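You operate a simulated robot arm through the tools that you are given. There is no shell and no other tool.

The job below is to be done with a simulated two-armed robot. You get a single attempt, and the scene is never put back.

Task
On the blue bench mat, fold the blue screen cloth in half.

Only the result counts: the job must be done as asked and must still hold three seconds after the hand-in. Knocking over, shifting, dropping, spilling or breaking anything else fails it. Flat cloth is picked up by pressing the open fingertips on it (5 to 10 N) and closing them slowly along it; thin cloth reads only 2 to 8 mm in the jaws.

Robot
Two 7-joint arms with two-finger parallel grippers on one trunk, on a base that moves. Base frame: it is fixed to the floor where the robot stands at the start and does not move with it; the origin is under the middle of the robot, x ahead of it, y to its left, z up; the surface under the hand at the start is at about z = 0.8. Units: m, degrees, N and s.
The left shoulder is at the start at [0.07, 0.163, 1.46], the right one opposite. With the tool pointing down near the work surface each hand reaches from about 0.1 to 0.78 m from the robot's upright axis, wherever it stands, measured 20 degrees to its own side. Places, roughly: blue bench mat [0.5, 0, 0.8]. Payload 3.43 kg a hand.
Tool frame (each hand has its own): the origin (TCP) lies between the finger pads and is the grasp point; the fingertips stand 0.034 m ahead of it; z points along the fingers, y is the line along which they close. The gripper opens to 0.128 m. The fingers are 0.024 m wide and 0.012 m thick; the gripper's body (0.048 by 0.13 m) begins 0.096 m behind the TCP.
Orientation is that of the tool frame in the base frame, as a unit quaternion [x, y, z, w]. With the fingers straight down and closing along the base's y, the tool's x points along the base's -x, its y along +y and its z along -z.

Tools
- The arms move only by the tool step_arm. It takes "left_rows", "right_rows" or both (then of equal length, played together; a hand with none holds still); each is a list of rows, each an object of numbers (a shift or turn left out is 0, a gripper value left out holds the last): "ax", "ay", "az": the turn, a rotation vector about the tool's x, y, z in degrees; "dx", "dy", "dz": the shift along the tool's x, y, z in m; "hand": the finger opening in m, from 0 to 0.128. In form: [{"ax": .., "ay": .., "az": .., "dx": .., "dy": .., "dz": .., "hand": ..}, ...]. A call has 1 to 20 rows; each row shifts and turns the commanded pose from where the row before left it, along the tool's axes as they then stand. Each row takes 0.2 s and may step no farther than 0.05 m and 8.6 degrees from the row before; otherwise, or with a gripper value out of range, the whole call is refused. A pose out of reach is approached as far as the arm can. The call stops where the force on the tool passes 40 N (or 10 N more than at its start, if that is more) or the arm is blocked; 0.2 s more then pass. The fingers move at their own pace (about 0.153 m/s each) and stop on an object; they squeeze with about 40 N. The grip force told is the motor's: it shows also when the fingers shut on nothing. Time passes only in rows, and 0.2 s behind the last, so rows that do not move let the fingers close. It gives the time, the measured TCP pose, the force on the tool (base axes), the opening and the grip force at its end, in the units of the frame above (readings bear some noise), with the torque about the TCP (base axes, N m) and any sound that the robot's microphone picked up.
- Cameras (640 x 400 px; columns grow to the right, rows downward): "scene" is now at [0.1247, 0.0168, 1.6581]; the picture's right is [0.13, -0.99, 0.00], its down [-0.83, -0.10, -0.55] and it looks along [0.54, 0.07, -0.84] (base axes); focal length 267 px, centre (320, 200). "left" rides on the left gripper at [0.076, 0.011, -0.16] in its tool frame; the picture's right is [-0.15, 0.99, 0.00], its down [-0.88, -0.13, -0.46] and it looks along [-0.45, -0.07, 0.89] (tool axes); focal length 234 px, centre (320, 200). "right" rides on the right gripper at [0.076, -0.011, -0.16] in its tool frame; the picture's right is [0.15, 0.99, 0.00], its down [-0.88, 0.13, -0.46] and it looks along [-0.45, 0.07, 0.89] (tool axes); focal length 234 px, centre (320, 200). There is no depth. A picture from a camera that has moved, and an enlarged one, comes with that camera's place and axes in the base frame and with its lens. The place of the scene camera against the robot may be out by one fixed shift of up to 0.012 m in any direction.
- get_image(camera): a new picture of that camera. No time passes.
- slide_trunk(by): slides the trunk up (or, below 0, down) by that many m; the arms and the scene camera ride with it, the base frame stays. It gives what a move gives, with no picture.
- base_move(legs): drives the robot by 1 to 6 legs, each [ahead, left, turn to the left] in m, m and degrees, along the robot's own axes; the way and the turn of a leg run together, so that a leg with both is an arc; at most 1.5 m and 180 degrees a leg. The arms and the cameras ride along, it lands a little off, and it stops where it bumps. It gives what a move gives.
- aim_head(pan, tilt): turns the head with the scene camera to pan (to the left, within 86 degrees either way) and tilt (down, from -29 to 69), counted from straight ahead of the robot. It gives what a move gives.
- zoom(camera, box): a new picture of the part [left, top, right, bottom] of that camera's present view, enlarged. No time passes.
- hand_in(): hands the job in; it is judged then, once.

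Nothing tells you exact positions but the pictures and the camera data. Unless the task says otherwise, let go and move clear before handing in.

The tools are called as name(argument=value, ...) on one line, values as JSON. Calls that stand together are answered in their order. step_arm: Moves the arms, as the interface text tells. Its arguments: {"type":"object","properties":{"left_rows":{"type":"array","items":{"type":"object","properties":{"ax":{"type":"number"},"ay":{"type":"number"},"az":{"type":"number"},"dx":{"type":"number"},"dy":{"type":"number"},"dz":{"type":"number"},"hand":{"type":"number"}}}},"right_rows":{"type":"array","items":{"type":"object","properties":{"ax":{"type":"number"},"ay":{"type":"number"},"az":{"type":"number"},"dx":{"type":"number"},"dy":{"type":"number"},"dz":{"type":"number"},"hand":{"type":"number"}}}}},"required":[]} The other tools are called the same way: slide_trunk (by) moves the trunk up or down; base_move (legs) drives the base; aim_head (pan, tilt) turns the head that bears the scene camera; get_image (camera) takes a picture; zoom (camera, box) takes an enlarged picture of a part of a camera's view; hand_in () hands the job in.

At the start:

```text
t: 0.0
left_eef_pos: [0.5548, 0.1836, 0.9967]
left_ee_rot: [0.0, 1.0, 0.0, 0.0]
left_wrist_force: [-0.9, 0.0, -0.6]
left_torque: [0.04, 0.01, -0.02]
left_opening: 0.1283
left_gripper_force: 0.0
right_eef_pos: [0.4499, -0.2636, 0.9132]
right_ee_rot: [0.0, 1.0, 0.0, 0.0]
right_wrist_force: [0.2, 0.0, 0.0]
right_torque: [-0.01, -0.03, -0.01]
right_opening: 0.1282
right_gripper_force: 0.1
trunk travel left (down, up): [-0.94, 0.0]
robot x, y, heading: [-0.0006, 0.0005, -0.0]
head pan, tilt (commanded): [7.2, 56.7]
```

scene: 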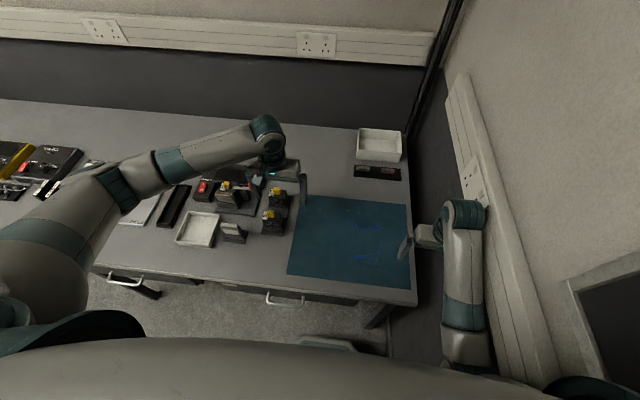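
right: 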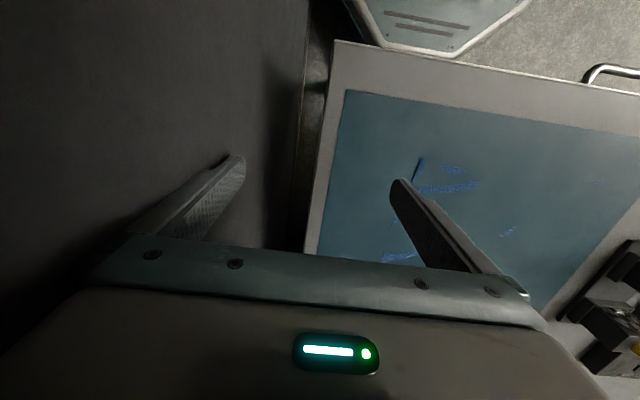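
left: 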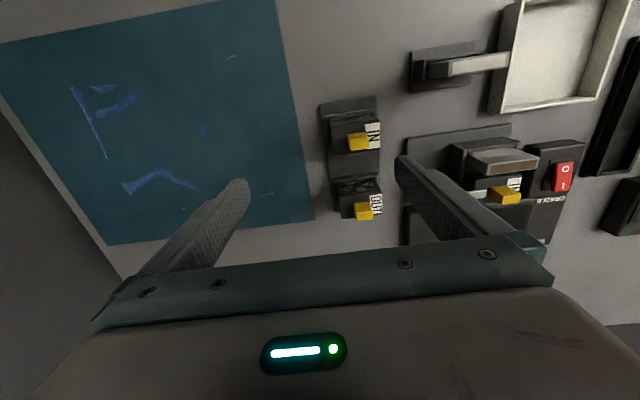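

I see a blue mat at the right end of the bench with some brighter blue patches on it, but the cloth's outline is hard to make out. I'll take enlarged pictures first.

zoom(camera="scene", box=[270, 180, 430, 300])

zoom(camera="left", box=[0, 0, 320, 250])

zoom(camera="right", box=[300, 60, 640, 300])

```text
3.33 times, centred on (350, 240) of scene
camera zoom: at [0.1247, 0.0168, 1.6581], right [0.13, -0.99, 0.0], down [-0.83, -0.1, -0.55], along [0.54, 0.07, -0.84], focal length 892 px, centre (220, 67)
```

zoom: 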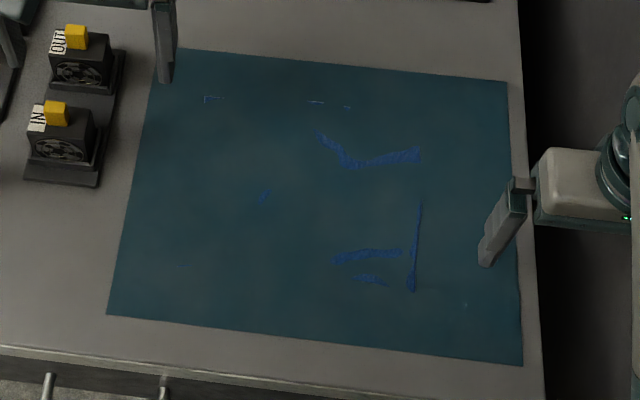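

```text
1.60 times, centred on (160, 125) of left
camera zoom: at [0.4796, 0.1945, 1.1565], right [0.15, 0.99, 0.0], down [0.88, -0.13, 0.46], along [0.45, -0.07, -0.89], focal length 375 px, centre (576, 320)
```

zoom: 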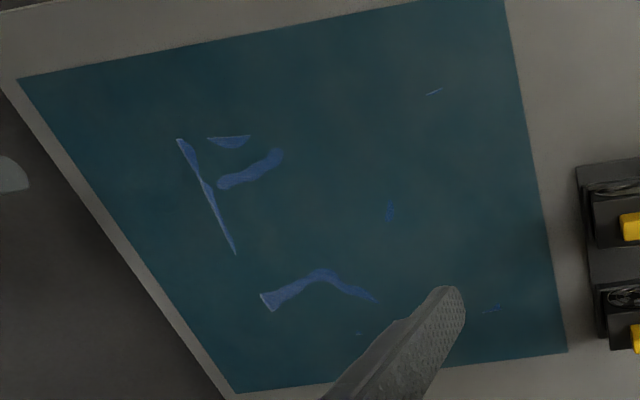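

```text
1.67 times, centred on (470, 180) of right
camera zoom: at [0.3743, -0.2743, 1.0726], right [-0.15, 0.99, 0.0], down [0.88, 0.13, 0.46], along [0.45, 0.07, -0.89], focal length 390 px, centre (70, 233)
```

zoom: 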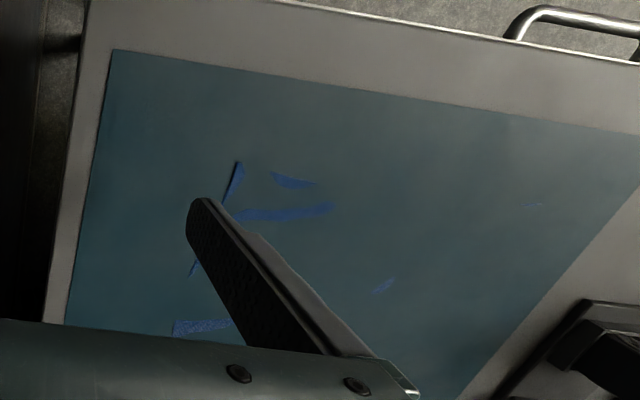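

The cloth seems to lie almost flush with the mat, with only parts of it showing brightly. I'll enlarge further to find its edges and corners.

zoom(camera="left", box=[20, 40, 180, 140])

zoom(camera="left", box=[160, 20, 320, 120])

zoom(camera="left", box=[80, 140, 320, 250])

zoom(camera="scene", box=[290, 190, 360, 234])

zoom(camera="scene", box=[340, 220, 420, 270])

zoom(camera="scene", box=[290, 230, 370, 280])

```text
4.00 times, centred on (100, 90) of left
camera zoom: at [0.4796, 0.1945, 1.1565], right [0.15, 0.99, 0.0], down [0.88, -0.13, 0.46], along [0.45, -0.07, -0.89], focal length 937 px, centre (1200, 640)
```

zoom: 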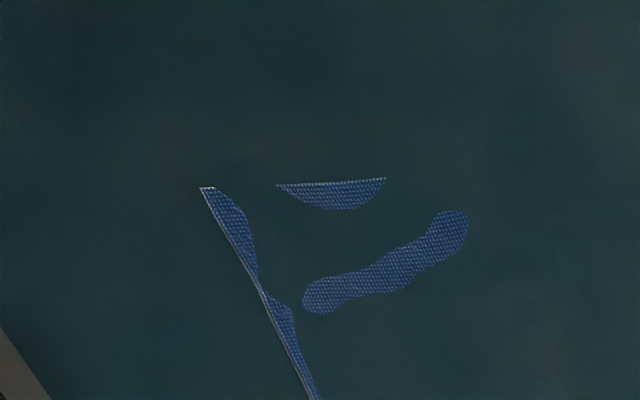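

```text
4.00 times, centred on (240, 70) of left
camera zoom: at [0.4796, 0.1945, 1.1565], right [0.15, 0.99, 0.0], down [0.88, -0.13, 0.46], along [0.45, -0.07, -0.89], focal length 937 px, centre (640, 720)
```

zoom: 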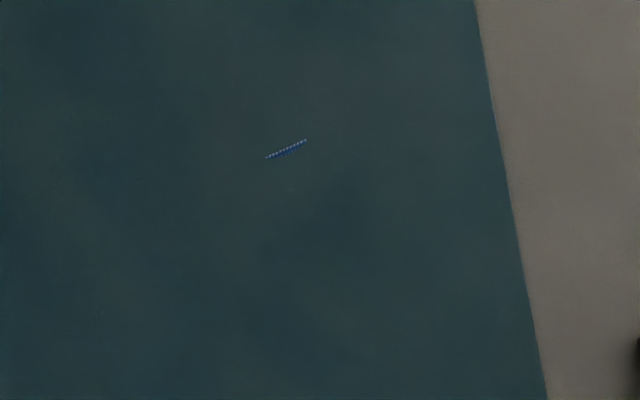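

```text
2.67 times, centred on (200, 195) of left
camera zoom: at [0.4796, 0.1945, 1.1565], right [0.15, 0.99, 0.0], down [0.88, -0.13, 0.46], along [0.45, -0.07, -0.89], focal length 624 px, centre (640, 213)
```

zoom: 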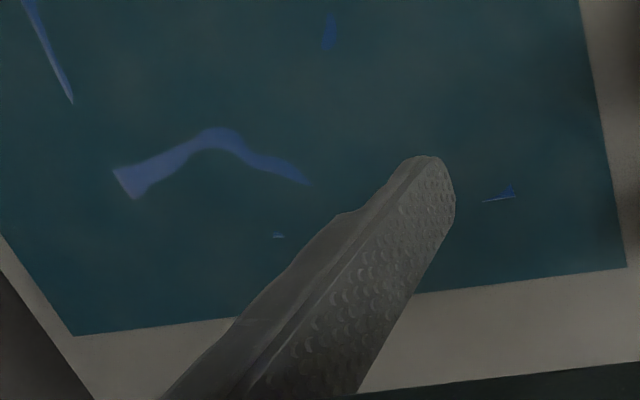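

```text
9.09 times, centred on (325, 212) of scene
camera zoom: at [0.1247, 0.0168, 1.6581], right [0.13, -0.99, 0.0], down [-0.83, -0.1, -0.55], along [0.54, 0.07, -0.84], focal length 2431 px, centre (274, 91)
```

zoom: 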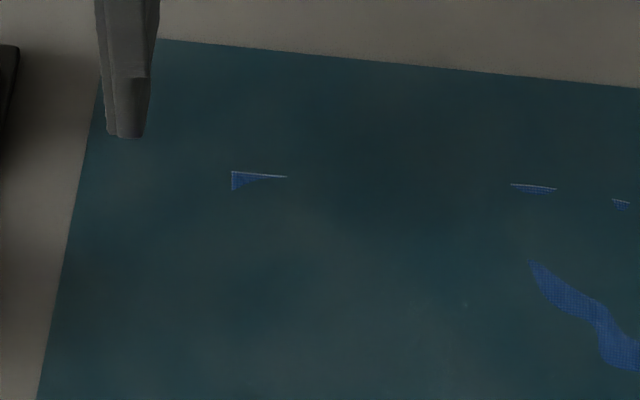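

```text
8.00 times, centred on (380, 245) of scene
camera zoom: at [0.1247, 0.0168, 1.6581], right [0.13, -0.99, 0.0], down [-0.83, -0.1, -0.55], along [0.54, 0.07, -0.84], focal length 2140 px, centre (-160, -160)
```

zoom: 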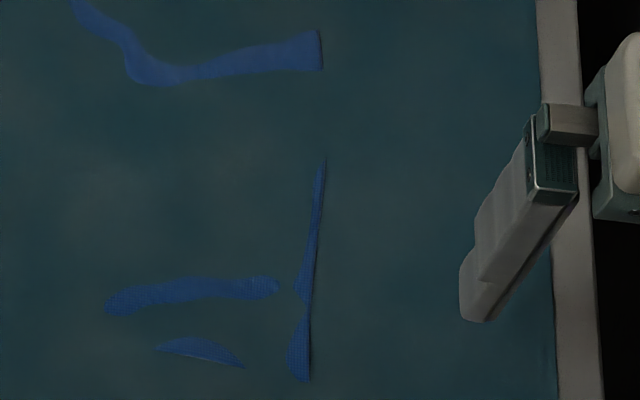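

```text
8.00 times, centred on (330, 255) of scene
camera zoom: at [0.1247, 0.0168, 1.6581], right [0.13, -0.99, 0.0], down [-0.83, -0.1, -0.55], along [0.54, 0.07, -0.84], focal length 2140 px, centre (240, -240)
```

zoom: 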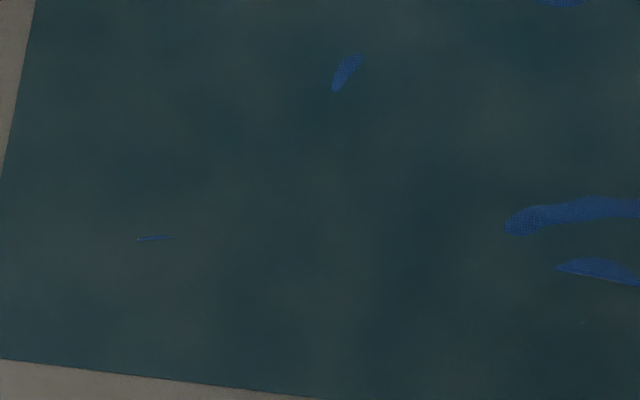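

I make the cloth out as roughly 0.20 m (x about 0.435 to 0.637) by 0.24 m (y about -0.147 to 0.093), nearly square to the mat. I'll bring both hands over the far edge at a safe height and look at the far corners from there.

step_arm(right_rows=[{"dz": -0.045, "hand": 0.06}, {"dz": -0.042}, {"dx": -0.032, "dy": 0.028}, {"dx": -0.032, "dy": 0.028}, {"dx": -0.032, "dy": 0.028}, {"dx": -0.032, "dy": 0.028}, {"dx": -0.032, "dy": 0.028}, {}], left_rows=[{"hand": 0.06}, {"dx": -0.01, "dy": -0.02}, {"dx": -0.01, "dy": -0.02}, {"dx": -0.01, "dy": -0.02}, {"dx": -0.01, "dy": -0.02}, {"dx": -0.01, "dy": -0.02}, {"dx": -0.006, "dy": -0.02}, {}])

```text
t: 0.5
left_eef_pos: [0.55, 0.1977, 0.9944]
left_ee_rot: [0.02, 1.0, -0.013, -0.003]
left_wrist_force: [0.2, -2.4, -1.0]
left_torque: [0.4, 0.05, -0.02]
left_opening: 0.0603
left_gripper_force: 0.1
right_eef_pos: [0.427, -0.1028, 0.9841]
right_ee_rot: [-0.006, 0.994, 0.106, -0.002]
right_wrist_force: [1.9, -0.8, 0.4]
right_torque: [0.06, 0.15, 0.05]
right_opening: 0.0603
right_gripper_force: 0.1
trunk travel left (down, up): [-0.94, 0.0]
robot x, y, heading: [-0.0219, 0.0172, -2.3]
head pan, tilt (commanded): [7.2, 56.7]
stopped in row 2 (right hand): the arm was blocked; the commanded pose is now the measured one
```

The right arm was blocked in row 2 and the base itself was pushed a little, so I need to look before going on.

get_image(camera="scene")

get_image(camera="right")

get_image(camera="left")

```text
taken
camera scene: at [0.1185, 0.1183, 1.6634], right [0.09, -0.99, 0.05], down [-0.84, -0.1, -0.54], along [0.54, 0.0, -0.84], focal length 267 px, centre (320, 200)
```

scene: 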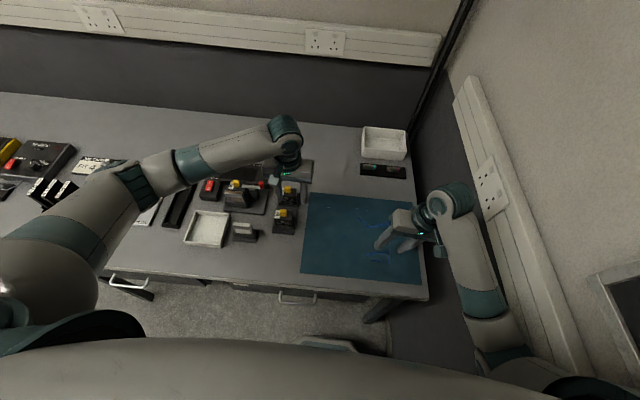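

```text
taken
camera right: at [0.3527, -0.1484, 1.1389], right [-0.16, 0.96, 0.21], down [0.88, 0.04, 0.47], along [0.44, 0.26, -0.86], focal length 234 px, centre (320, 200)
```

right: 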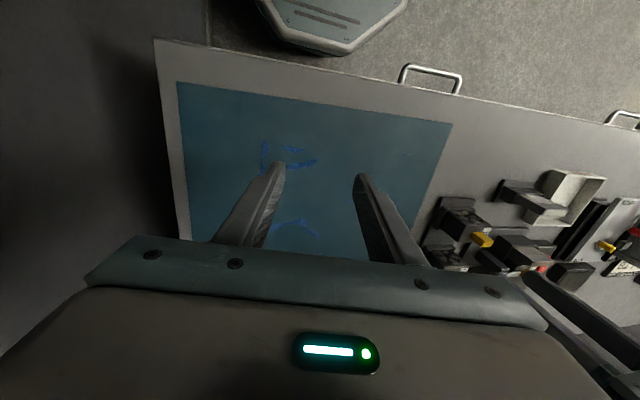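

```text
taken
camera left: at [0.476, 0.2162, 1.1543], right [0.19, 0.98, -0.03], down [0.88, -0.15, 0.45], along [0.44, -0.11, -0.89], focal length 234 px, centre (320, 200)
```

left: 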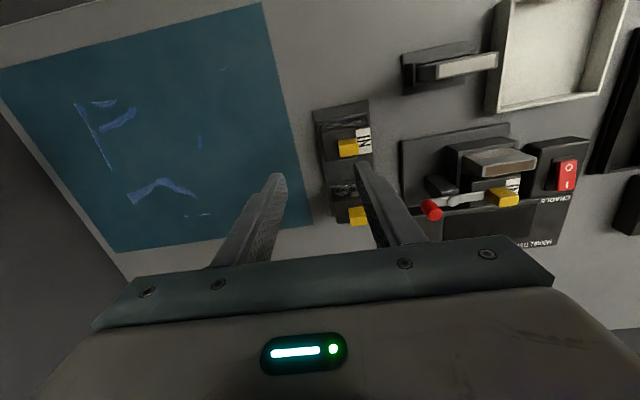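

The robot seems to be leaning because the right elbow met the wall beside it. I'll let the motion settle with a still row and look toward the right arm and wall.

aim_head(pan=-40, tilt=45)

get_image(camera="scene")

```text
t: 1.7
left_eef_pos: [0.5456, 0.2048, 0.9981]
left_ee_rot: [0.008, 1.0, -0.008, 0.003]
left_wrist_force: [0.4, 0.3, 0.8]
left_torque: [0.02, 0.02, -0.02]
left_opening: 0.0601
left_gripper_force: 0.2
right_eef_pos: [0.4267, -0.0987, 0.9843]
right_ee_rot: [-0.016, 0.994, 0.11, 0.001]
right_wrist_force: [1.9, 1.6, 0.6]
right_torque: [0.02, 0.01, -0.03]
right_opening: 0.0601
right_gripper_force: 0.0
trunk travel left (down, up): [-0.94, 0.0]
robot x, y, heading: [-0.0104, 0.0153, -1.1]
head pan, tilt (commanded): [-40.0, 45.0]
```

```text
taken
camera scene: at [0.0999, 0.0639, 1.68], right [-0.66, -0.75, 0.04], down [-0.53, 0.42, -0.73], along [0.54, -0.5, -0.68], focal length 267 px, centre (320, 200)
```

scene: 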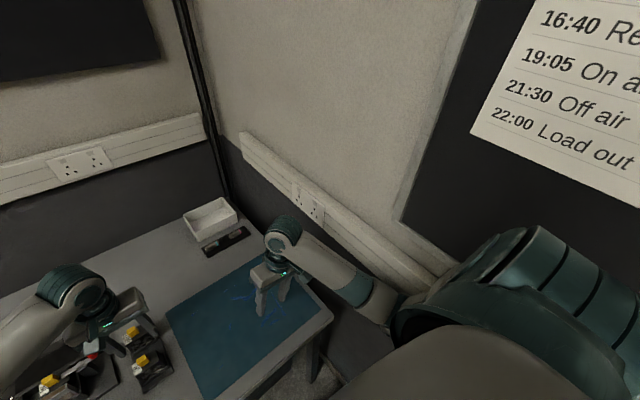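

The right elbow is close against the trunking on the right wall. Driving the base a little to the left should free it, since both hands are well above everything on the bench.

base_move(legs=[[0.0, 0.12, 1.0]])

get_image(camera="scene")

```text
t: 2.9
left_eef_pos: [0.5504, 0.2963, 0.9965]
left_ee_rot: [0.0, 1.0, 0.006, -0.001]
left_wrist_force: [0.6, -1.5, 0.4]
left_torque: [0.09, 0.0, 0.0]
left_opening: 0.06
left_gripper_force: 0.1
right_eef_pos: [0.438, -0.0217, 0.9706]
right_ee_rot: [-0.022, 0.993, 0.115, -0.004]
right_wrist_force: [-0.2, -1.1, 0.2]
right_torque: [0.08, 0.04, 0.0]
right_opening: 0.0601
right_gripper_force: 0.1
trunk travel left (down, up): [-0.94, 0.0]
robot x, y, heading: [-0.0094, 0.1279, -0.3]
head pan, tilt (commanded): [-40.0, 45.0]
```

```text
taken
camera scene: at [0.1113, 0.0718, 1.673], right [-0.65, -0.76, 0.0], down [-0.54, 0.46, -0.7], along [0.54, -0.45, -0.71], focal length 267 px, centre (320, 200)
```

scene: 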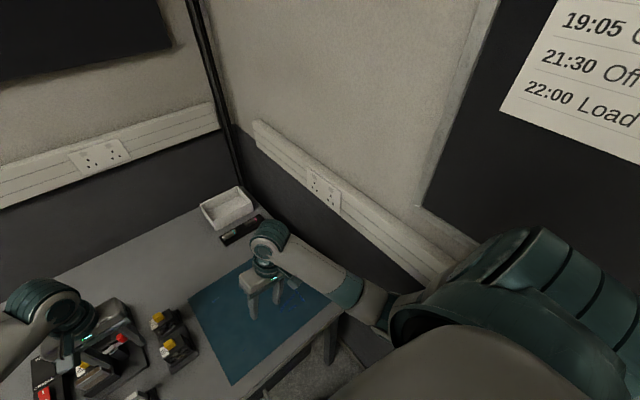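

The robot is upright again and the elbow is free. I'll go another few centimetres left for margin, then aim the head at the mat.

base_move(legs=[[0.01, 0.05, 0.3]])

aim_head(pan=-22, tilt=57)

get_image(camera="scene")

get_image(camera="left")

get_image(camera="right")

```text
t: 3.8
left_eef_pos: [0.5556, 0.3496, 0.9988]
left_ee_rot: [-0.001, 1.0, 0.004, 0.0]
left_wrist_force: [0.0, -0.1, 0.6]
left_torque: [0.06, -0.02, -0.03]
left_opening: 0.06
left_gripper_force: 0.0
right_eef_pos: [0.4447, 0.0324, 0.9743]
right_ee_rot: [-0.025, 0.993, 0.114, -0.003]
right_wrist_force: [-0.7, -0.5, -0.2]
right_torque: [0.07, 0.0, -0.01]
right_opening: 0.0599
right_gripper_force: 0.1
trunk travel left (down, up): [-0.94, 0.0]
robot x, y, heading: [-0.0004, 0.1758, 0.2]
head pan, tilt (commanded): [-40.0, 45.0]
```

```text
t: 4.6
left_eef_pos: [0.5599, 0.3542, 0.9963]
left_ee_rot: [-0.001, 1.0, 0.001, 0.0]
left_wrist_force: [0.7, 0.1, 0.7]
left_torque: [-0.04, 0.02, 0.0]
left_opening: 0.0599
left_gripper_force: 0.1
right_eef_pos: [0.4477, 0.0358, 0.9739]
right_ee_rot: [-0.024, 0.994, 0.11, -0.004]
right_wrist_force: [0.8, 0.3, -1.3]
right_torque: [0.01, 0.0, 0.0]
right_opening: 0.06
right_gripper_force: 0.1
trunk travel left (down, up): [-0.94, 0.0]
robot x, y, heading: [0.0024, 0.1763, 0.1]
head pan, tilt (commanded): [-22.0, 57.0]
```

```text
taken
camera scene: at [0.122, 0.1606, 1.6578], right [-0.37, -0.93, 0.0], down [-0.78, 0.31, -0.55], along [0.5, -0.21, -0.84], focal length 267 px, centre (320, 200)
```

scene: 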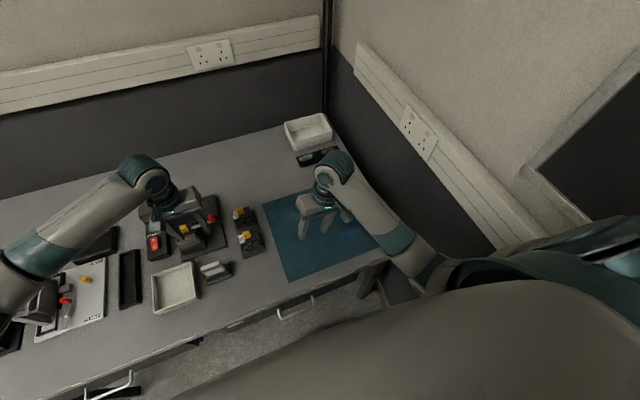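

```text
taken
camera left: at [0.4838, 0.365, 1.1559], right [0.14, 0.99, 0.0], down [0.88, -0.13, 0.45], along [0.45, -0.06, -0.89], focal length 234 px, centre (320, 200)
```

left: 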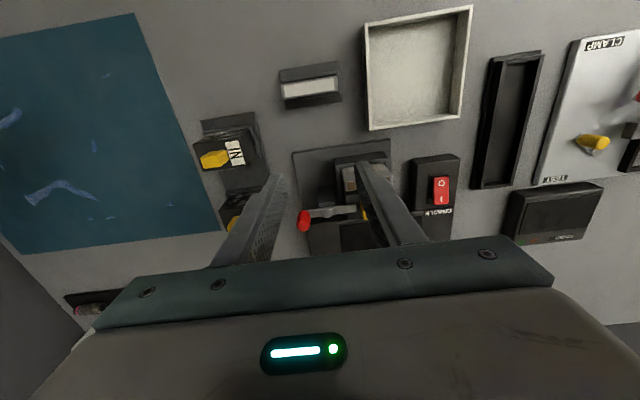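

```text
taken
camera right: at [0.3741, -0.013, 1.1282], right [-0.19, 0.96, 0.22], down [0.88, 0.07, 0.47], along [0.44, 0.28, -0.85], focal length 234 px, centre (320, 200)
```

right: 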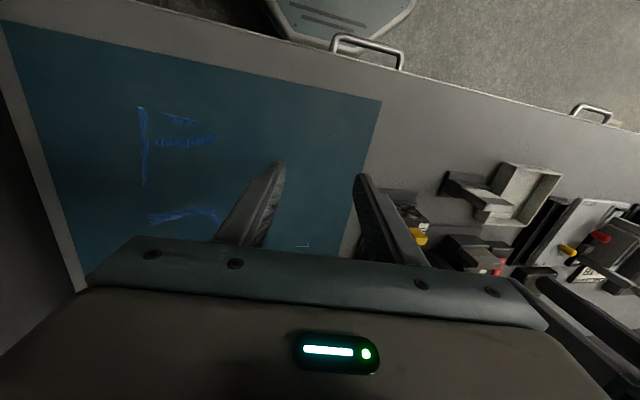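

The way is clear now. I'll straighten the right hand first with a small move, then check before moving further.

step_arm(right_rows=[{"ax": 4.2, "ay": -0.15, "az": 0.9}, {"ax": 4.2, "ay": -0.15, "az": 0.9}, {"ax": 4.2, "ay": -0.15, "az": 0.9}, {}])

```text
t: 5.6
left_eef_pos: [0.5591, 0.3524, 0.9968]
left_ee_rot: [-0.001, 1.0, 0.002, -0.001]
left_wrist_force: [-0.4, -0.1, 0.8]
left_torque: [-0.02, 0.0, -0.01]
left_opening: 0.0601
left_gripper_force: 0.1
right_eef_pos: [0.4462, 0.0352, 0.975]
right_ee_rot: [-0.001, 1.0, 0.001, -0.001]
right_wrist_force: [0.1, -0.2, 1.2]
right_torque: [-0.01, -0.03, -0.01]
right_opening: 0.0601
right_gripper_force: 0.0
trunk travel left (down, up): [-0.94, 0.0]
robot x, y, heading: [0.0006, 0.179, -0.2]
head pan, tilt (commanded): [-22.0, 57.0]
```

The right hand now points straight down. I'll move it toward the far-right corner of the cloth in two halves while watching the base.

step_arm(right_rows=[{"dx": -0.02, "dy": -0.02}, {"dx": -0.02, "dy": -0.02}, {"dx": -0.02, "dy": -0.02}, {"dx": -0.02, "dy": -0.02}, {}])

```text
t: 6.8
left_eef_pos: [0.5588, 0.353, 0.9968]
left_ee_rot: [-0.001, 1.0, 0.002, -0.001]
left_wrist_force: [0.1, -0.1, 0.3]
left_torque: [-0.02, -0.02, 0.02]
left_opening: 0.06
left_gripper_force: 0.0
right_eef_pos: [0.5265, -0.043, 0.9731]
right_ee_rot: [0.0, 1.0, 0.001, 0.0]
right_wrist_force: [0.3, 0.3, -0.6]
right_torque: [0.0, 0.0, 0.02]
right_opening: 0.0599
right_gripper_force: 0.0
trunk travel left (down, up): [-0.94, 0.0]
robot x, y, heading: [0.0015, 0.1777, 0.2]
head pan, tilt (commanded): [-22.0, 57.0]
```

step_arm(right_rows=[{"dx": -0.02, "dy": -0.02}, {"dx": -0.02, "dy": -0.02}, {"dx": -0.02, "dy": -0.02}, {"dx": -0.014, "dy": -0.012}, {}])

get_image(camera="scene")

get_image(camera="right")

```text
t: 8.0
left_eef_pos: [0.5591, 0.3537, 0.9974]
left_ee_rot: [-0.001, 1.0, 0.002, 0.0]
left_wrist_force: [0.1, -0.1, -0.4]
left_torque: [0.02, -0.01, -0.02]
left_opening: 0.06
left_gripper_force: 0.0
right_eef_pos: [0.601, -0.1182, 0.9737]
right_ee_rot: [-0.001, 1.0, 0.001, 0.0]
right_wrist_force: [-0.2, -0.4, -0.2]
right_torque: [0.0, -0.04, 0.01]
right_opening: 0.06
right_gripper_force: 0.2
trunk travel left (down, up): [-0.94, 0.0]
robot x, y, heading: [0.0032, 0.176, 0.1]
head pan, tilt (commanded): [-22.0, 57.0]
```

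```text
taken
camera scene: at [0.121, 0.159, 1.6578], right [-0.37, -0.93, 0.0], down [-0.78, 0.31, -0.54], along [0.51, -0.2, -0.84], focal length 267 px, centre (320, 200)
```

scene: 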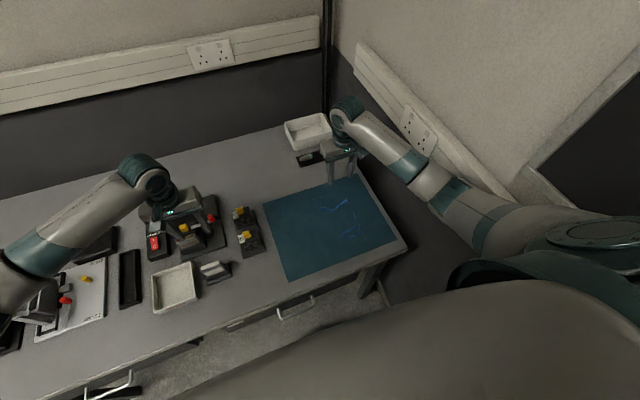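

```text
taken
camera right: at [0.5255, -0.1288, 1.1335], right [-0.15, 0.99, 0.0], down [0.88, 0.13, 0.46], along [0.45, 0.07, -0.89], focal length 234 px, centre (320, 200)
```

right: 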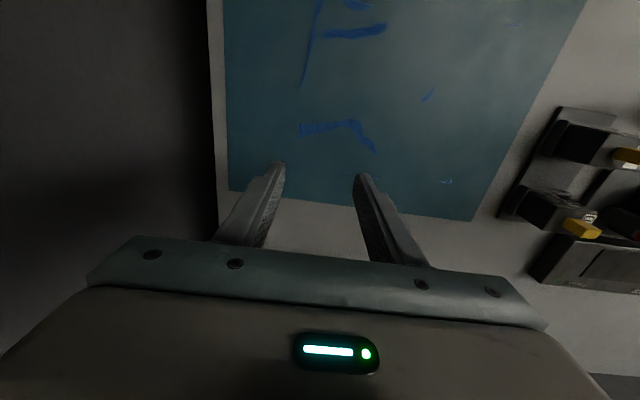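

The right hand is over the far-right part of the cloth. I'll enlarge this view to locate the far edge and right edge precisely.

zoom(camera="right", box=[220, 100, 380, 200])

zoom(camera="right", box=[360, 100, 520, 200])

zoom(camera="right", box=[220, 0, 380, 100])

zoom(camera="right", box=[380, 0, 540, 100])

zoom(camera="scene", box=[260, 170, 420, 270])

```text
4.00 times, centred on (300, 150) of right
camera zoom: at [0.5255, -0.1288, 1.1335], right [-0.15, 0.99, 0.0], down [0.88, 0.13, 0.46], along [0.45, 0.07, -0.89], focal length 937 px, centre (400, 400)
```

zoom: 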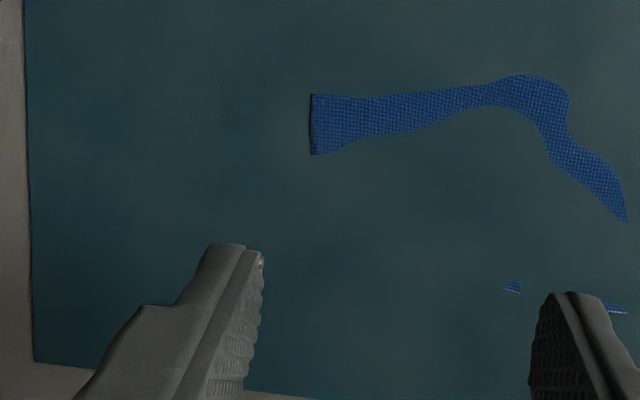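

```text
4.00 times, centred on (440, 150) of right
camera zoom: at [0.5255, -0.1288, 1.1335], right [-0.15, 0.99, 0.0], down [0.88, 0.13, 0.46], along [0.45, 0.07, -0.89], focal length 937 px, centre (-160, 400)
```

zoom: 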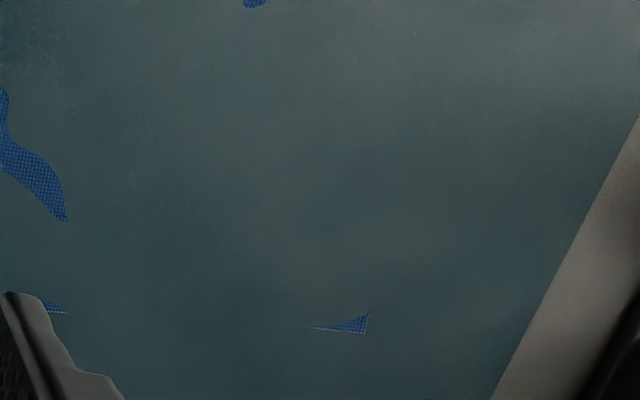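

```text
4.00 times, centred on (300, 50) of right
camera zoom: at [0.5255, -0.1288, 1.1335], right [-0.15, 0.99, 0.0], down [0.88, 0.13, 0.46], along [0.45, 0.07, -0.89], focal length 937 px, centre (400, 800)
```

zoom: 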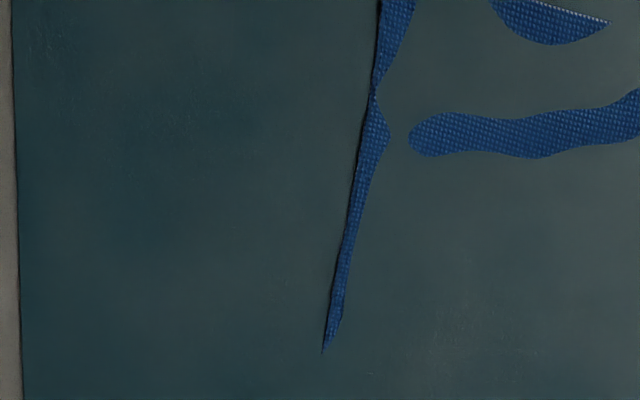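

```text
4.00 times, centred on (460, 50) of right
camera zoom: at [0.5255, -0.1288, 1.1335], right [-0.15, 0.99, 0.0], down [0.88, 0.13, 0.46], along [0.45, 0.07, -0.89], focal length 937 px, centre (-240, 800)
```

zoom: 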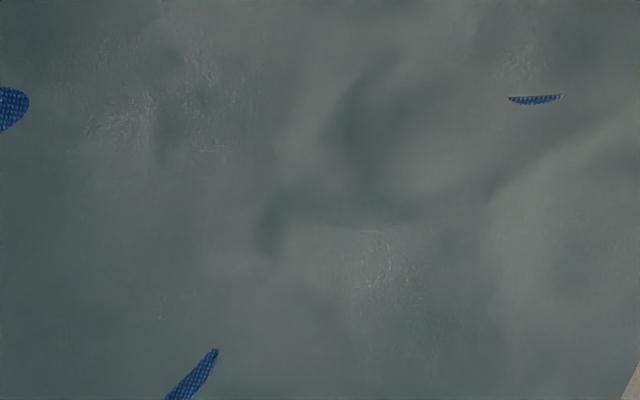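

```text
4.00 times, centred on (340, 220) of scene
camera zoom: at [0.121, 0.159, 1.6578], right [-0.37, -0.93, 0.0], down [-0.78, 0.31, -0.54], along [0.51, -0.2, -0.84], focal length 1070 px, centre (240, 120)
```

zoom: 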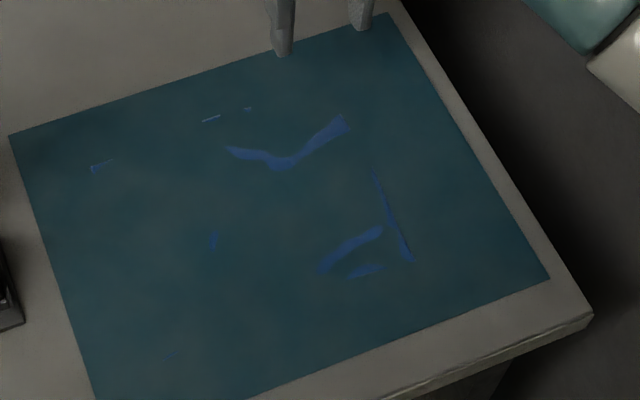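

I place the far edge at about x = 0.638 with corners near (0.636, 0.093) and (0.638, -0.146), and the near edge at about x = 0.436. Next I bring the left hand over the far-left corner at height, opposite the right hand.

step_arm(left_rows=[{"dy": -0.03}, {"dy": -0.036}, {"dy": -0.036}, {"dy": -0.036, "dx": -0.01}, {"dy": -0.036, "dx": -0.01}, {"dy": -0.036, "dx": -0.01}, {"dy": -0.036, "dx": -0.01, "dz": 0.01}, {"dy": -0.036, "dz": 0.01}, {"dy": -0.005}, {}])

get_image(camera="scene")

get_image(camera="left")

```text
t: 10.2
left_eef_pos: [0.5992, 0.0656, 0.9761]
left_ee_rot: [-0.001, 1.0, 0.001, -0.002]
left_wrist_force: [0.8, -0.1, 0.3]
left_torque: [-0.02, 0.02, 0.01]
left_opening: 0.0599
left_gripper_force: 0.0
right_eef_pos: [0.6016, -0.1177, 0.9723]
right_ee_rot: [0.0, 1.0, 0.001, -0.001]
right_wrist_force: [-0.3, -0.3, 0.2]
right_torque: [0.0, -0.01, 0.03]
right_opening: 0.06
right_gripper_force: 0.0
trunk travel left (down, up): [-0.94, 0.0]
robot x, y, heading: [0.0012, 0.1759, 0.1]
head pan, tilt (commanded): [-22.0, 57.0]
```

```text
taken
camera scene: at [0.1217, 0.159, 1.6578], right [-0.37, -0.93, 0.0], down [-0.78, 0.31, -0.54], along [0.5, -0.2, -0.84], focal length 267 px, centre (320, 200)
```

scene: 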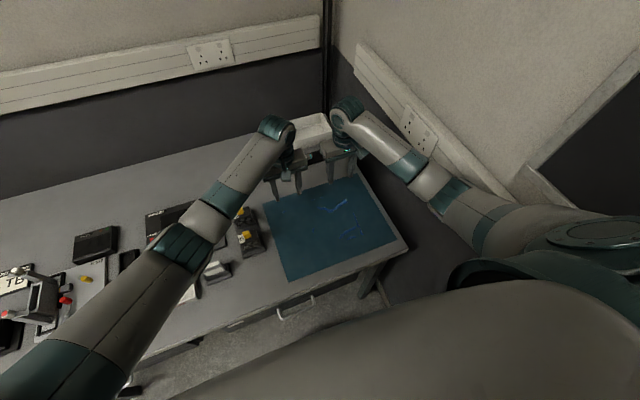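

```text
taken
camera left: at [0.5236, 0.077, 1.1351], right [0.14, 0.99, 0.0], down [0.88, -0.13, 0.45], along [0.45, -0.06, -0.89], focal length 234 px, centre (320, 200)
```

left: 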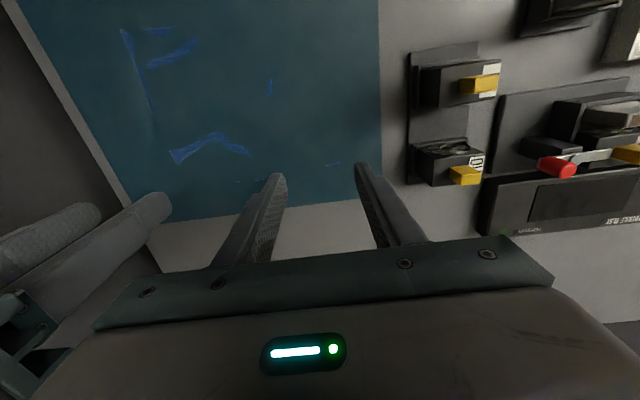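

Both hands are above the far edge. I'll shift them out to the edge, narrow the fingers to 0.034 m and descend to about a centimetre above the cloth.

step_arm(right_rows=[{"dx": -0.03, "dy": -0.001, "hand": 0.034}, {"dz": 0.03}, {"dz": 0.03}, {"dz": 0.03}, {"dz": 0.025}, {"dz": 0.01}, {}], left_rows=[{"dx": -0.031, "hand": 0.034}, {"dz": 0.03}, {"dz": 0.03}, {"dz": 0.03}, {"dz": 0.028}, {"dz": 0.01}, {}])

get_image(camera="scene")

get_image(camera="left")

get_image(camera="right")

```text
t: 11.8
left_eef_pos: [0.6338, 0.0813, 0.8408]
left_ee_rot: [-0.007, 1.0, 0.009, -0.001]
left_wrist_force: [0.4, -0.6, 0.7]
left_torque: [0.01, -0.02, -0.01]
left_opening: 0.0338
left_gripper_force: 0.2
right_eef_pos: [0.6298, -0.1149, 0.8479]
right_ee_rot: [-0.001, 1.0, 0.001, 0.001]
right_wrist_force: [0.0, -0.6, 1.1]
right_torque: [0.02, 0.0, 0.02]
right_opening: 0.0341
right_gripper_force: 0.0
trunk travel left (down, up): [-0.94, 0.0]
robot x, y, heading: [0.0057, 0.1758, -0.1]
head pan, tilt (commanded): [-22.0, 57.0]
```

```text
taken
camera scene: at [0.1216, 0.1585, 1.6578], right [-0.37, -0.93, 0.0], down [-0.78, 0.31, -0.54], along [0.5, -0.2, -0.84], focal length 267 px, centre (320, 200)
```

scene: 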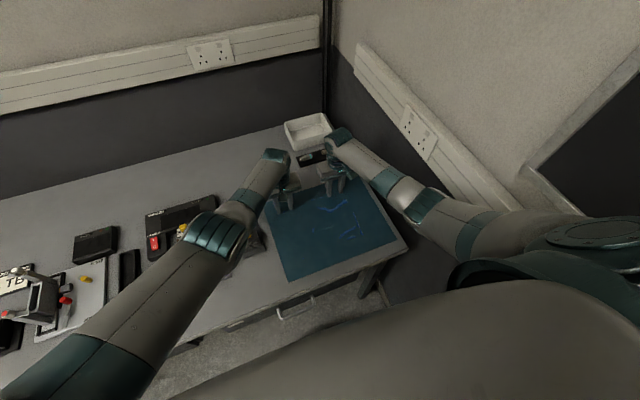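

```text
taken
camera left: at [0.5587, 0.0895, 1.0008], right [0.13, 0.99, 0.02], down [0.88, -0.13, 0.45], along [0.45, -0.04, -0.89], focal length 234 px, centre (320, 200)
```

left: 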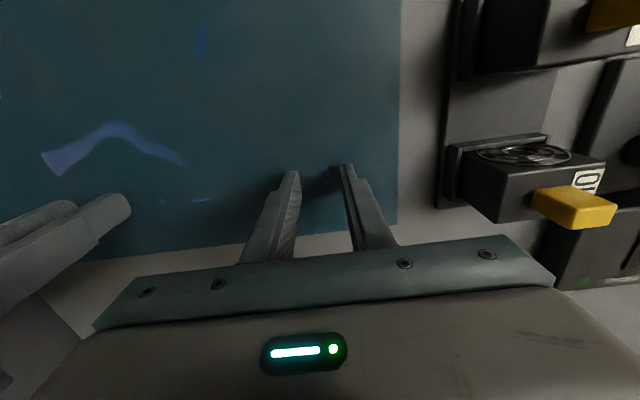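

```text
taken
camera right: at [0.5547, -0.1272, 1.0087], right [-0.15, 0.99, 0.0], down [0.88, 0.13, 0.46], along [0.45, 0.07, -0.89], focal length 234 px, centre (320, 200)
```

right: 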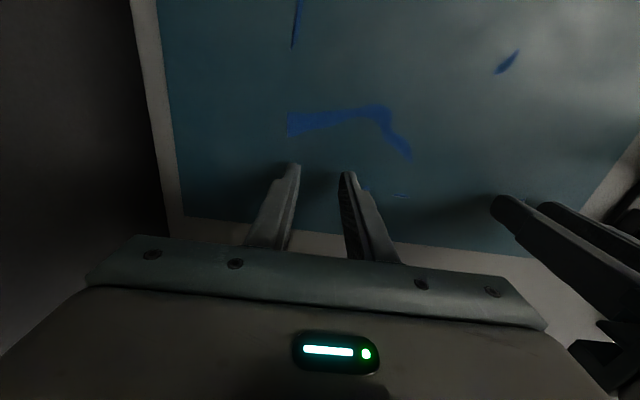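

The left hand sits about 15 mm off in y and slightly turned, so something may be limiting it. I'll look closely at the left forearm and the blocks under it before going on.

zoom(camera="scene", box=[180, 140, 340, 260])

step_arm(left_rows=[{}])

```text
3.33 times, centred on (260, 200) of scene
camera zoom: at [0.1216, 0.1585, 1.6578], right [-0.37, -0.93, 0.0], down [-0.78, 0.31, -0.54], along [0.5, -0.2, -0.84], focal length 892 px, centre (520, 200)
```

zoom: 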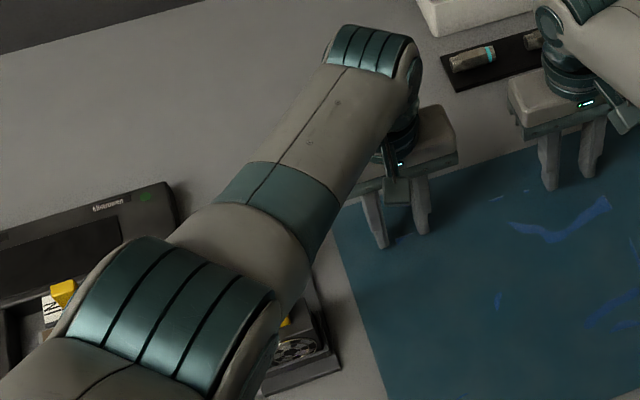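

```text
t: 12.2
left_eef_pos: [0.6343, 0.0814, 0.8422]
left_ee_rot: [-0.007, 1.0, 0.008, 0.0]
left_wrist_force: [-0.6, -1.3, 0.5]
left_torque: [-0.04, 0.0, -0.02]
left_opening: 0.0338
left_gripper_force: 0.1
right_eef_pos: [0.6305, -0.115, 0.8492]
right_ee_rot: [0.0, 1.0, 0.001, 0.001]
right_wrist_force: [-0.1, 0.4, 0.4]
right_torque: [-0.01, 0.0, 0.01]
right_opening: 0.0341
right_gripper_force: 0.3
trunk travel left (down, up): [-0.94, 0.0]
robot x, y, heading: [-0.0011, 0.1746, -0.1]
head pan, tilt (commanded): [-22.0, 57.0]
```

The left hand appears to be at the limit of its reach across the body, not touching anything. I'll raise both hands and drive the base about 6 cm back to the right, where both arms can reach comfortably while the right elbow still clears the wall.

step_arm(right_rows=[{"dz": -0.04}, {"dz": -0.04}, {}], left_rows=[{"dz": -0.04}, {"dz": -0.04}, {}])

base_move(legs=[[0.0, -0.055, 0.0]])

get_image(camera="scene")

```text
t: 13.0
left_eef_pos: [0.6343, 0.0714, 0.9222]
left_ee_rot: [-0.003, 1.0, 0.004, -0.001]
left_wrist_force: [0.0, -0.2, -0.3]
left_torque: [0.0, 0.03, 0.01]
left_opening: 0.0341
left_gripper_force: 0.1
right_eef_pos: [0.6331, -0.1154, 0.9302]
right_ee_rot: [0.0, 1.0, 0.001, 0.0]
right_wrist_force: [-0.1, 0.9, 1.0]
right_torque: [0.01, 0.03, -0.02]
right_opening: 0.0339
right_gripper_force: 0.1
trunk travel left (down, up): [-0.94, 0.0]
robot x, y, heading: [0.0024, 0.176, 0.1]
head pan, tilt (commanded): [-22.0, 57.0]
```

```text
t: 14.0
left_eef_pos: [0.6343, 0.0205, 0.9222]
left_ee_rot: [-0.004, 1.0, 0.005, -0.001]
left_wrist_force: [0.4, -0.6, -0.3]
left_torque: [-0.05, 0.02, 0.0]
left_opening: 0.0341
left_gripper_force: 0.0
right_eef_pos: [0.6324, -0.169, 0.93]
right_ee_rot: [-0.001, 1.0, 0.0, 0.0]
right_wrist_force: [0.6, -0.1, -0.2]
right_torque: [-0.07, 0.03, 0.03]
right_opening: 0.0338
right_gripper_force: 0.0
trunk travel left (down, up): [-0.94, 0.0]
robot x, y, heading: [0.0043, 0.124, 0.1]
head pan, tilt (commanded): [-22.0, 57.0]
```

```text
taken
camera scene: at [0.1224, 0.1072, 1.6577], right [-0.37, -0.93, 0.0], down [-0.78, 0.31, -0.54], along [0.5, -0.2, -0.84], focal length 267 px, centre (320, 200)
```

scene: 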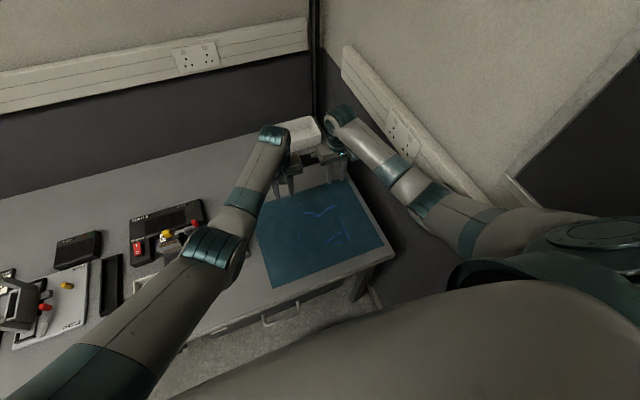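

The base is at y = 0.124 and upright. I'll bring both hands back over the far corners and check what they read.

step_arm(right_rows=[{"dy": 0.025}, {"dy": 0.025}, {}], left_rows=[{"dy": 0.025}, {"dy": 0.0245}, {}])

step_arm(right_rows=[{"dz": 0.03}, {"dz": 0.03}, {"dz": 0.022}, {}], left_rows=[{"dz": 0.03}, {"dz": 0.03}, {"dz": 0.014}, {}])

```text
t: 14.8
left_eef_pos: [0.6315, 0.0667, 0.9222]
left_ee_rot: [-0.005, 1.0, 0.006, -0.001]
left_wrist_force: [-1.0, 0.7, -0.3]
left_torque: [0.03, -0.03, 0.02]
left_opening: 0.0337
left_gripper_force: 0.1
right_eef_pos: [0.6313, -0.1213, 0.9293]
right_ee_rot: [0.0, 1.0, 0.002, 0.001]
right_wrist_force: [0.3, 0.1, -0.2]
right_torque: [0.06, -0.02, 0.0]
right_opening: 0.0341
right_gripper_force: 0.1
trunk travel left (down, up): [-0.94, 0.0]
robot x, y, heading: [0.0052, 0.1274, 0.2]
head pan, tilt (commanded): [-22.0, 57.0]
```

```text
t: 15.8
left_eef_pos: [0.6318, 0.0681, 0.8494]
left_ee_rot: [-0.004, 1.0, 0.005, 0.0]
left_wrist_force: [0.5, 0.5, 0.1]
left_torque: [-0.05, 0.0, 0.0]
left_opening: 0.034
left_gripper_force: 0.0
right_eef_pos: [0.6323, -0.1195, 0.8475]
right_ee_rot: [-0.003, 1.0, 0.0, 0.001]
right_wrist_force: [0.1, -0.5, -0.2]
right_torque: [0.02, 0.05, 0.04]
right_opening: 0.034
right_gripper_force: 0.0
trunk travel left (down, up): [-0.94, 0.0]
robot x, y, heading: [0.0027, 0.1259, 0.4]
head pan, tilt (commanded): [-22.0, 57.0]
```

Both hands now follow well and are about 1 cm above the cloth. A look before touching down.

zoom(camera="left", box=[200, 100, 440, 250])

zoom(camera="right", box=[200, 100, 440, 250])

zoom(camera="scene", box=[240, 130, 400, 230])

```text
2.67 times, centred on (320, 175) of left
camera zoom: at [0.5566, 0.078, 1.0091], right [0.14, 0.99, 0.01], down [0.88, -0.13, 0.45], along [0.45, -0.05, -0.89], focal length 624 px, centre (320, 267)
```

zoom: 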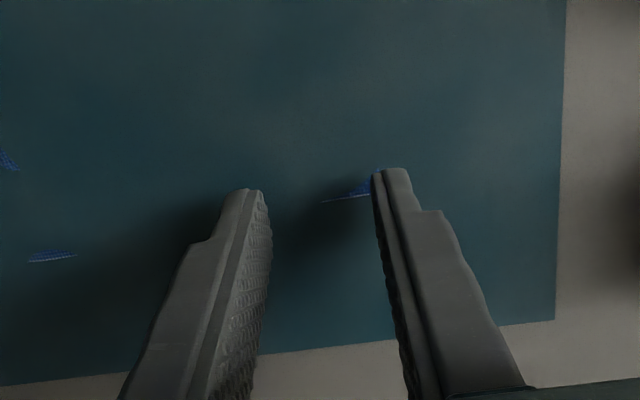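

```text
2.67 times, centred on (320, 175) of right
camera zoom: at [0.5571, -0.1306, 1.0076], right [-0.15, 0.99, 0.0], down [0.88, 0.13, 0.46], along [0.45, 0.07, -0.89], focal length 624 px, centre (320, 267)
```

zoom: 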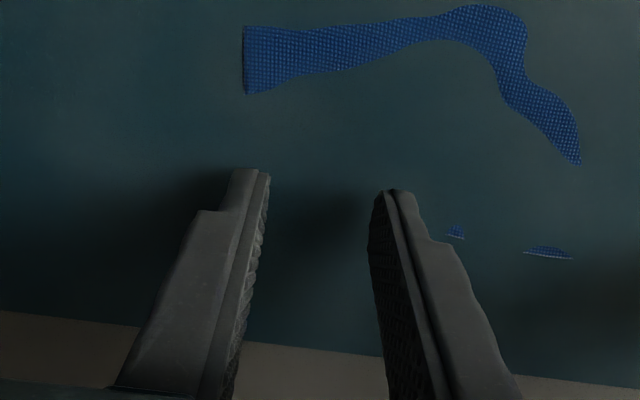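

```text
4.00 times, centred on (320, 180) of scene
camera zoom: at [0.1214, 0.105, 1.6578], right [-0.37, -0.93, 0.0], down [-0.78, 0.31, -0.54], along [0.51, -0.2, -0.84], focal length 1070 px, centre (320, 280)
```

zoom: 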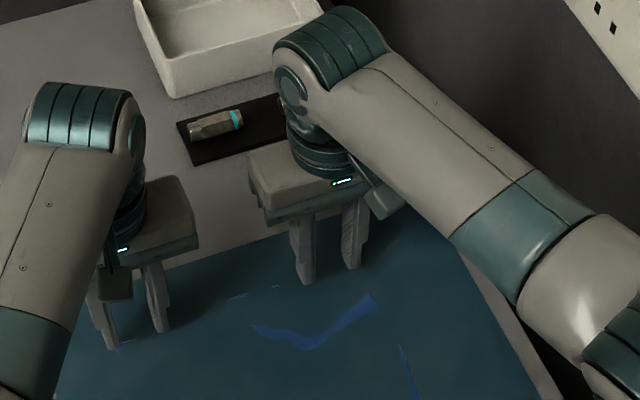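

The left outer finger straddles the cloth's side edge, so I'll shift both hands slightly inward, narrow the opening to 0.030 m and approach to just above contact.

step_arm(right_rows=[{"dy": 0.003, "hand": 0.03}, {"dz": 0.006}, {"dz": 0.003}, {}], left_rows=[{"dy": -0.006, "hand": 0.03}, {"dz": 0.006}, {"dz": 0.004}, {}])

```text
t: 16.8
left_eef_pos: [0.6356, 0.0734, 0.8357]
left_ee_rot: [-0.007, 1.0, 0.009, -0.001]
left_wrist_force: [0.3, 0.0, -0.5]
left_torque: [0.0, 0.04, 0.0]
left_opening: 0.0298
left_gripper_force: 0.1
right_eef_pos: [0.6318, -0.114, 0.8388]
right_ee_rot: [-0.002, 1.0, 0.001, -0.001]
right_wrist_force: [0.4, 0.0, 0.1]
right_torque: [0.02, -0.02, 0.01]
right_opening: 0.0296
right_gripper_force: 0.1
trunk travel left (down, up): [-0.94, 0.0]
robot x, y, heading: [-0.0004, 0.1196, 0.4]
head pan, tilt (commanded): [-22.0, 57.0]
```

The left hand is again deviating the same way near the surface and the base reading shifted a few millimetres, so something may be touching. I'll look from all cameras before pressing.

get_image(camera="scene")

get_image(camera="right")

get_image(camera="left")

zoom(camera="scene", box=[140, 110, 340, 260])

```text
taken
camera scene: at [0.1215, 0.1051, 1.6578], right [-0.37, -0.93, 0.0], down [-0.78, 0.31, -0.54], along [0.51, -0.2, -0.84], focal length 267 px, centre (320, 200)
```

scene: 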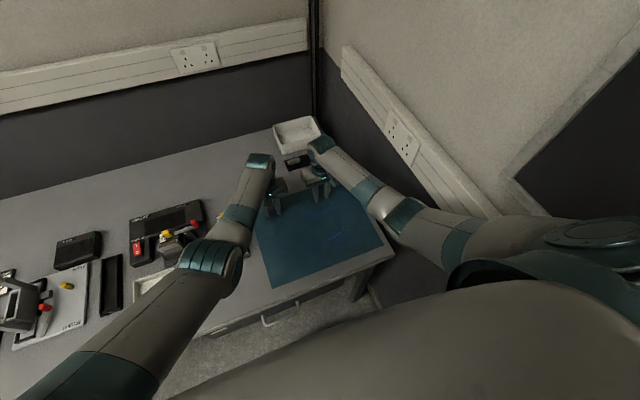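

```text
taken
camera right: at [0.5565, -0.1266, 0.9991], right [-0.15, 0.99, 0.0], down [0.88, 0.13, 0.46], along [0.45, 0.07, -0.89], focal length 234 px, centre (320, 200)
```

right: 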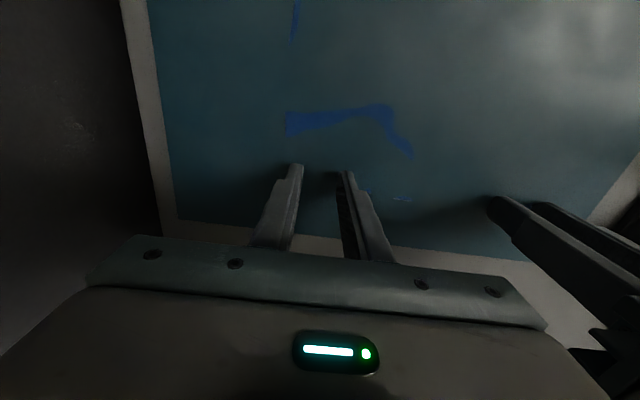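

```text
taken
camera left: at [0.5598, 0.0804, 0.9962], right [0.13, 0.99, 0.02], down [0.88, -0.12, 0.45], along [0.45, -0.04, -0.89], focal length 234 px, centre (320, 200)
```

left: 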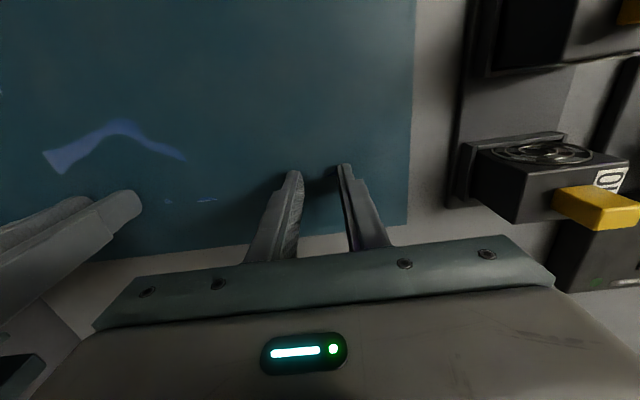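

```text
2.67 times, centred on (240, 185) of scene
camera zoom: at [0.1215, 0.1051, 1.6578], right [-0.37, -0.93, 0.0], down [-0.78, 0.31, -0.54], along [0.51, -0.2, -0.84], focal length 713 px, centre (533, 240)
```

zoom: 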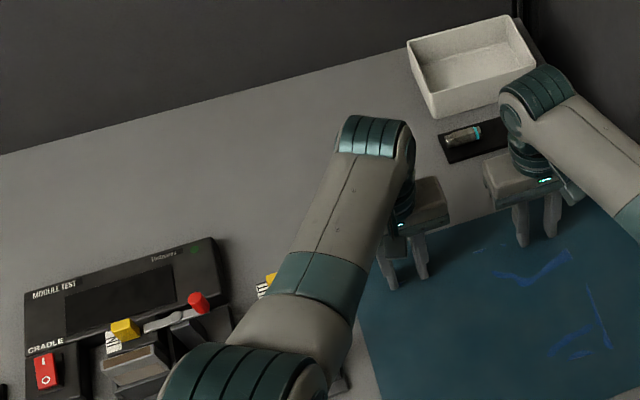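

Nothing appears to be touched; the left arm seems limited when reaching across in front of the robot. I'll raise both hands, swing them left, and turn the base about 15° to the right so the cloth is straight ahead of the robot and both arms reach it evenly.

step_arm(right_rows=[{"dz": -0.04}, {"dz": -0.04}, {"dz": -0.04}, {"dz": -0.025}, {"dy": 0.0275}, {"dy": 0.0275}, {"dy": 0.0275}, {"dy": 0.0275}, {"dy": 0.0275}, {"dy": 0.0275}, {}], left_rows=[{"dz": -0.04}, {"dz": -0.04}, {"dz": -0.04}, {"dz": -0.025}, {"dy": 0.0275}, {"dy": 0.0275}, {"dy": 0.0275}, {"dy": 0.0275}, {"dy": 0.0275}, {"dy": 0.0275}, {}])

```text
t: 19.2
left_eef_pos: [0.6311, 0.2261, 0.9832]
left_ee_rot: [-0.004, 1.0, 0.005, 0.0]
left_wrist_force: [0.7, -0.6, 0.1]
left_torque: [0.0, -0.04, 0.02]
left_opening: 0.0298
left_gripper_force: 0.0
right_eef_pos: [0.6307, 0.0511, 0.9825]
right_ee_rot: [-0.002, 1.0, 0.001, 0.0]
right_wrist_force: [-0.6, -0.1, 0.3]
right_torque: [0.0, 0.01, -0.03]
right_opening: 0.0301
right_gripper_force: 0.1
trunk travel left (down, up): [-0.94, 0.0]
robot x, y, heading: [-0.0024, 0.1199, -0.0]
head pan, tilt (commanded): [-22.0, 57.0]
```

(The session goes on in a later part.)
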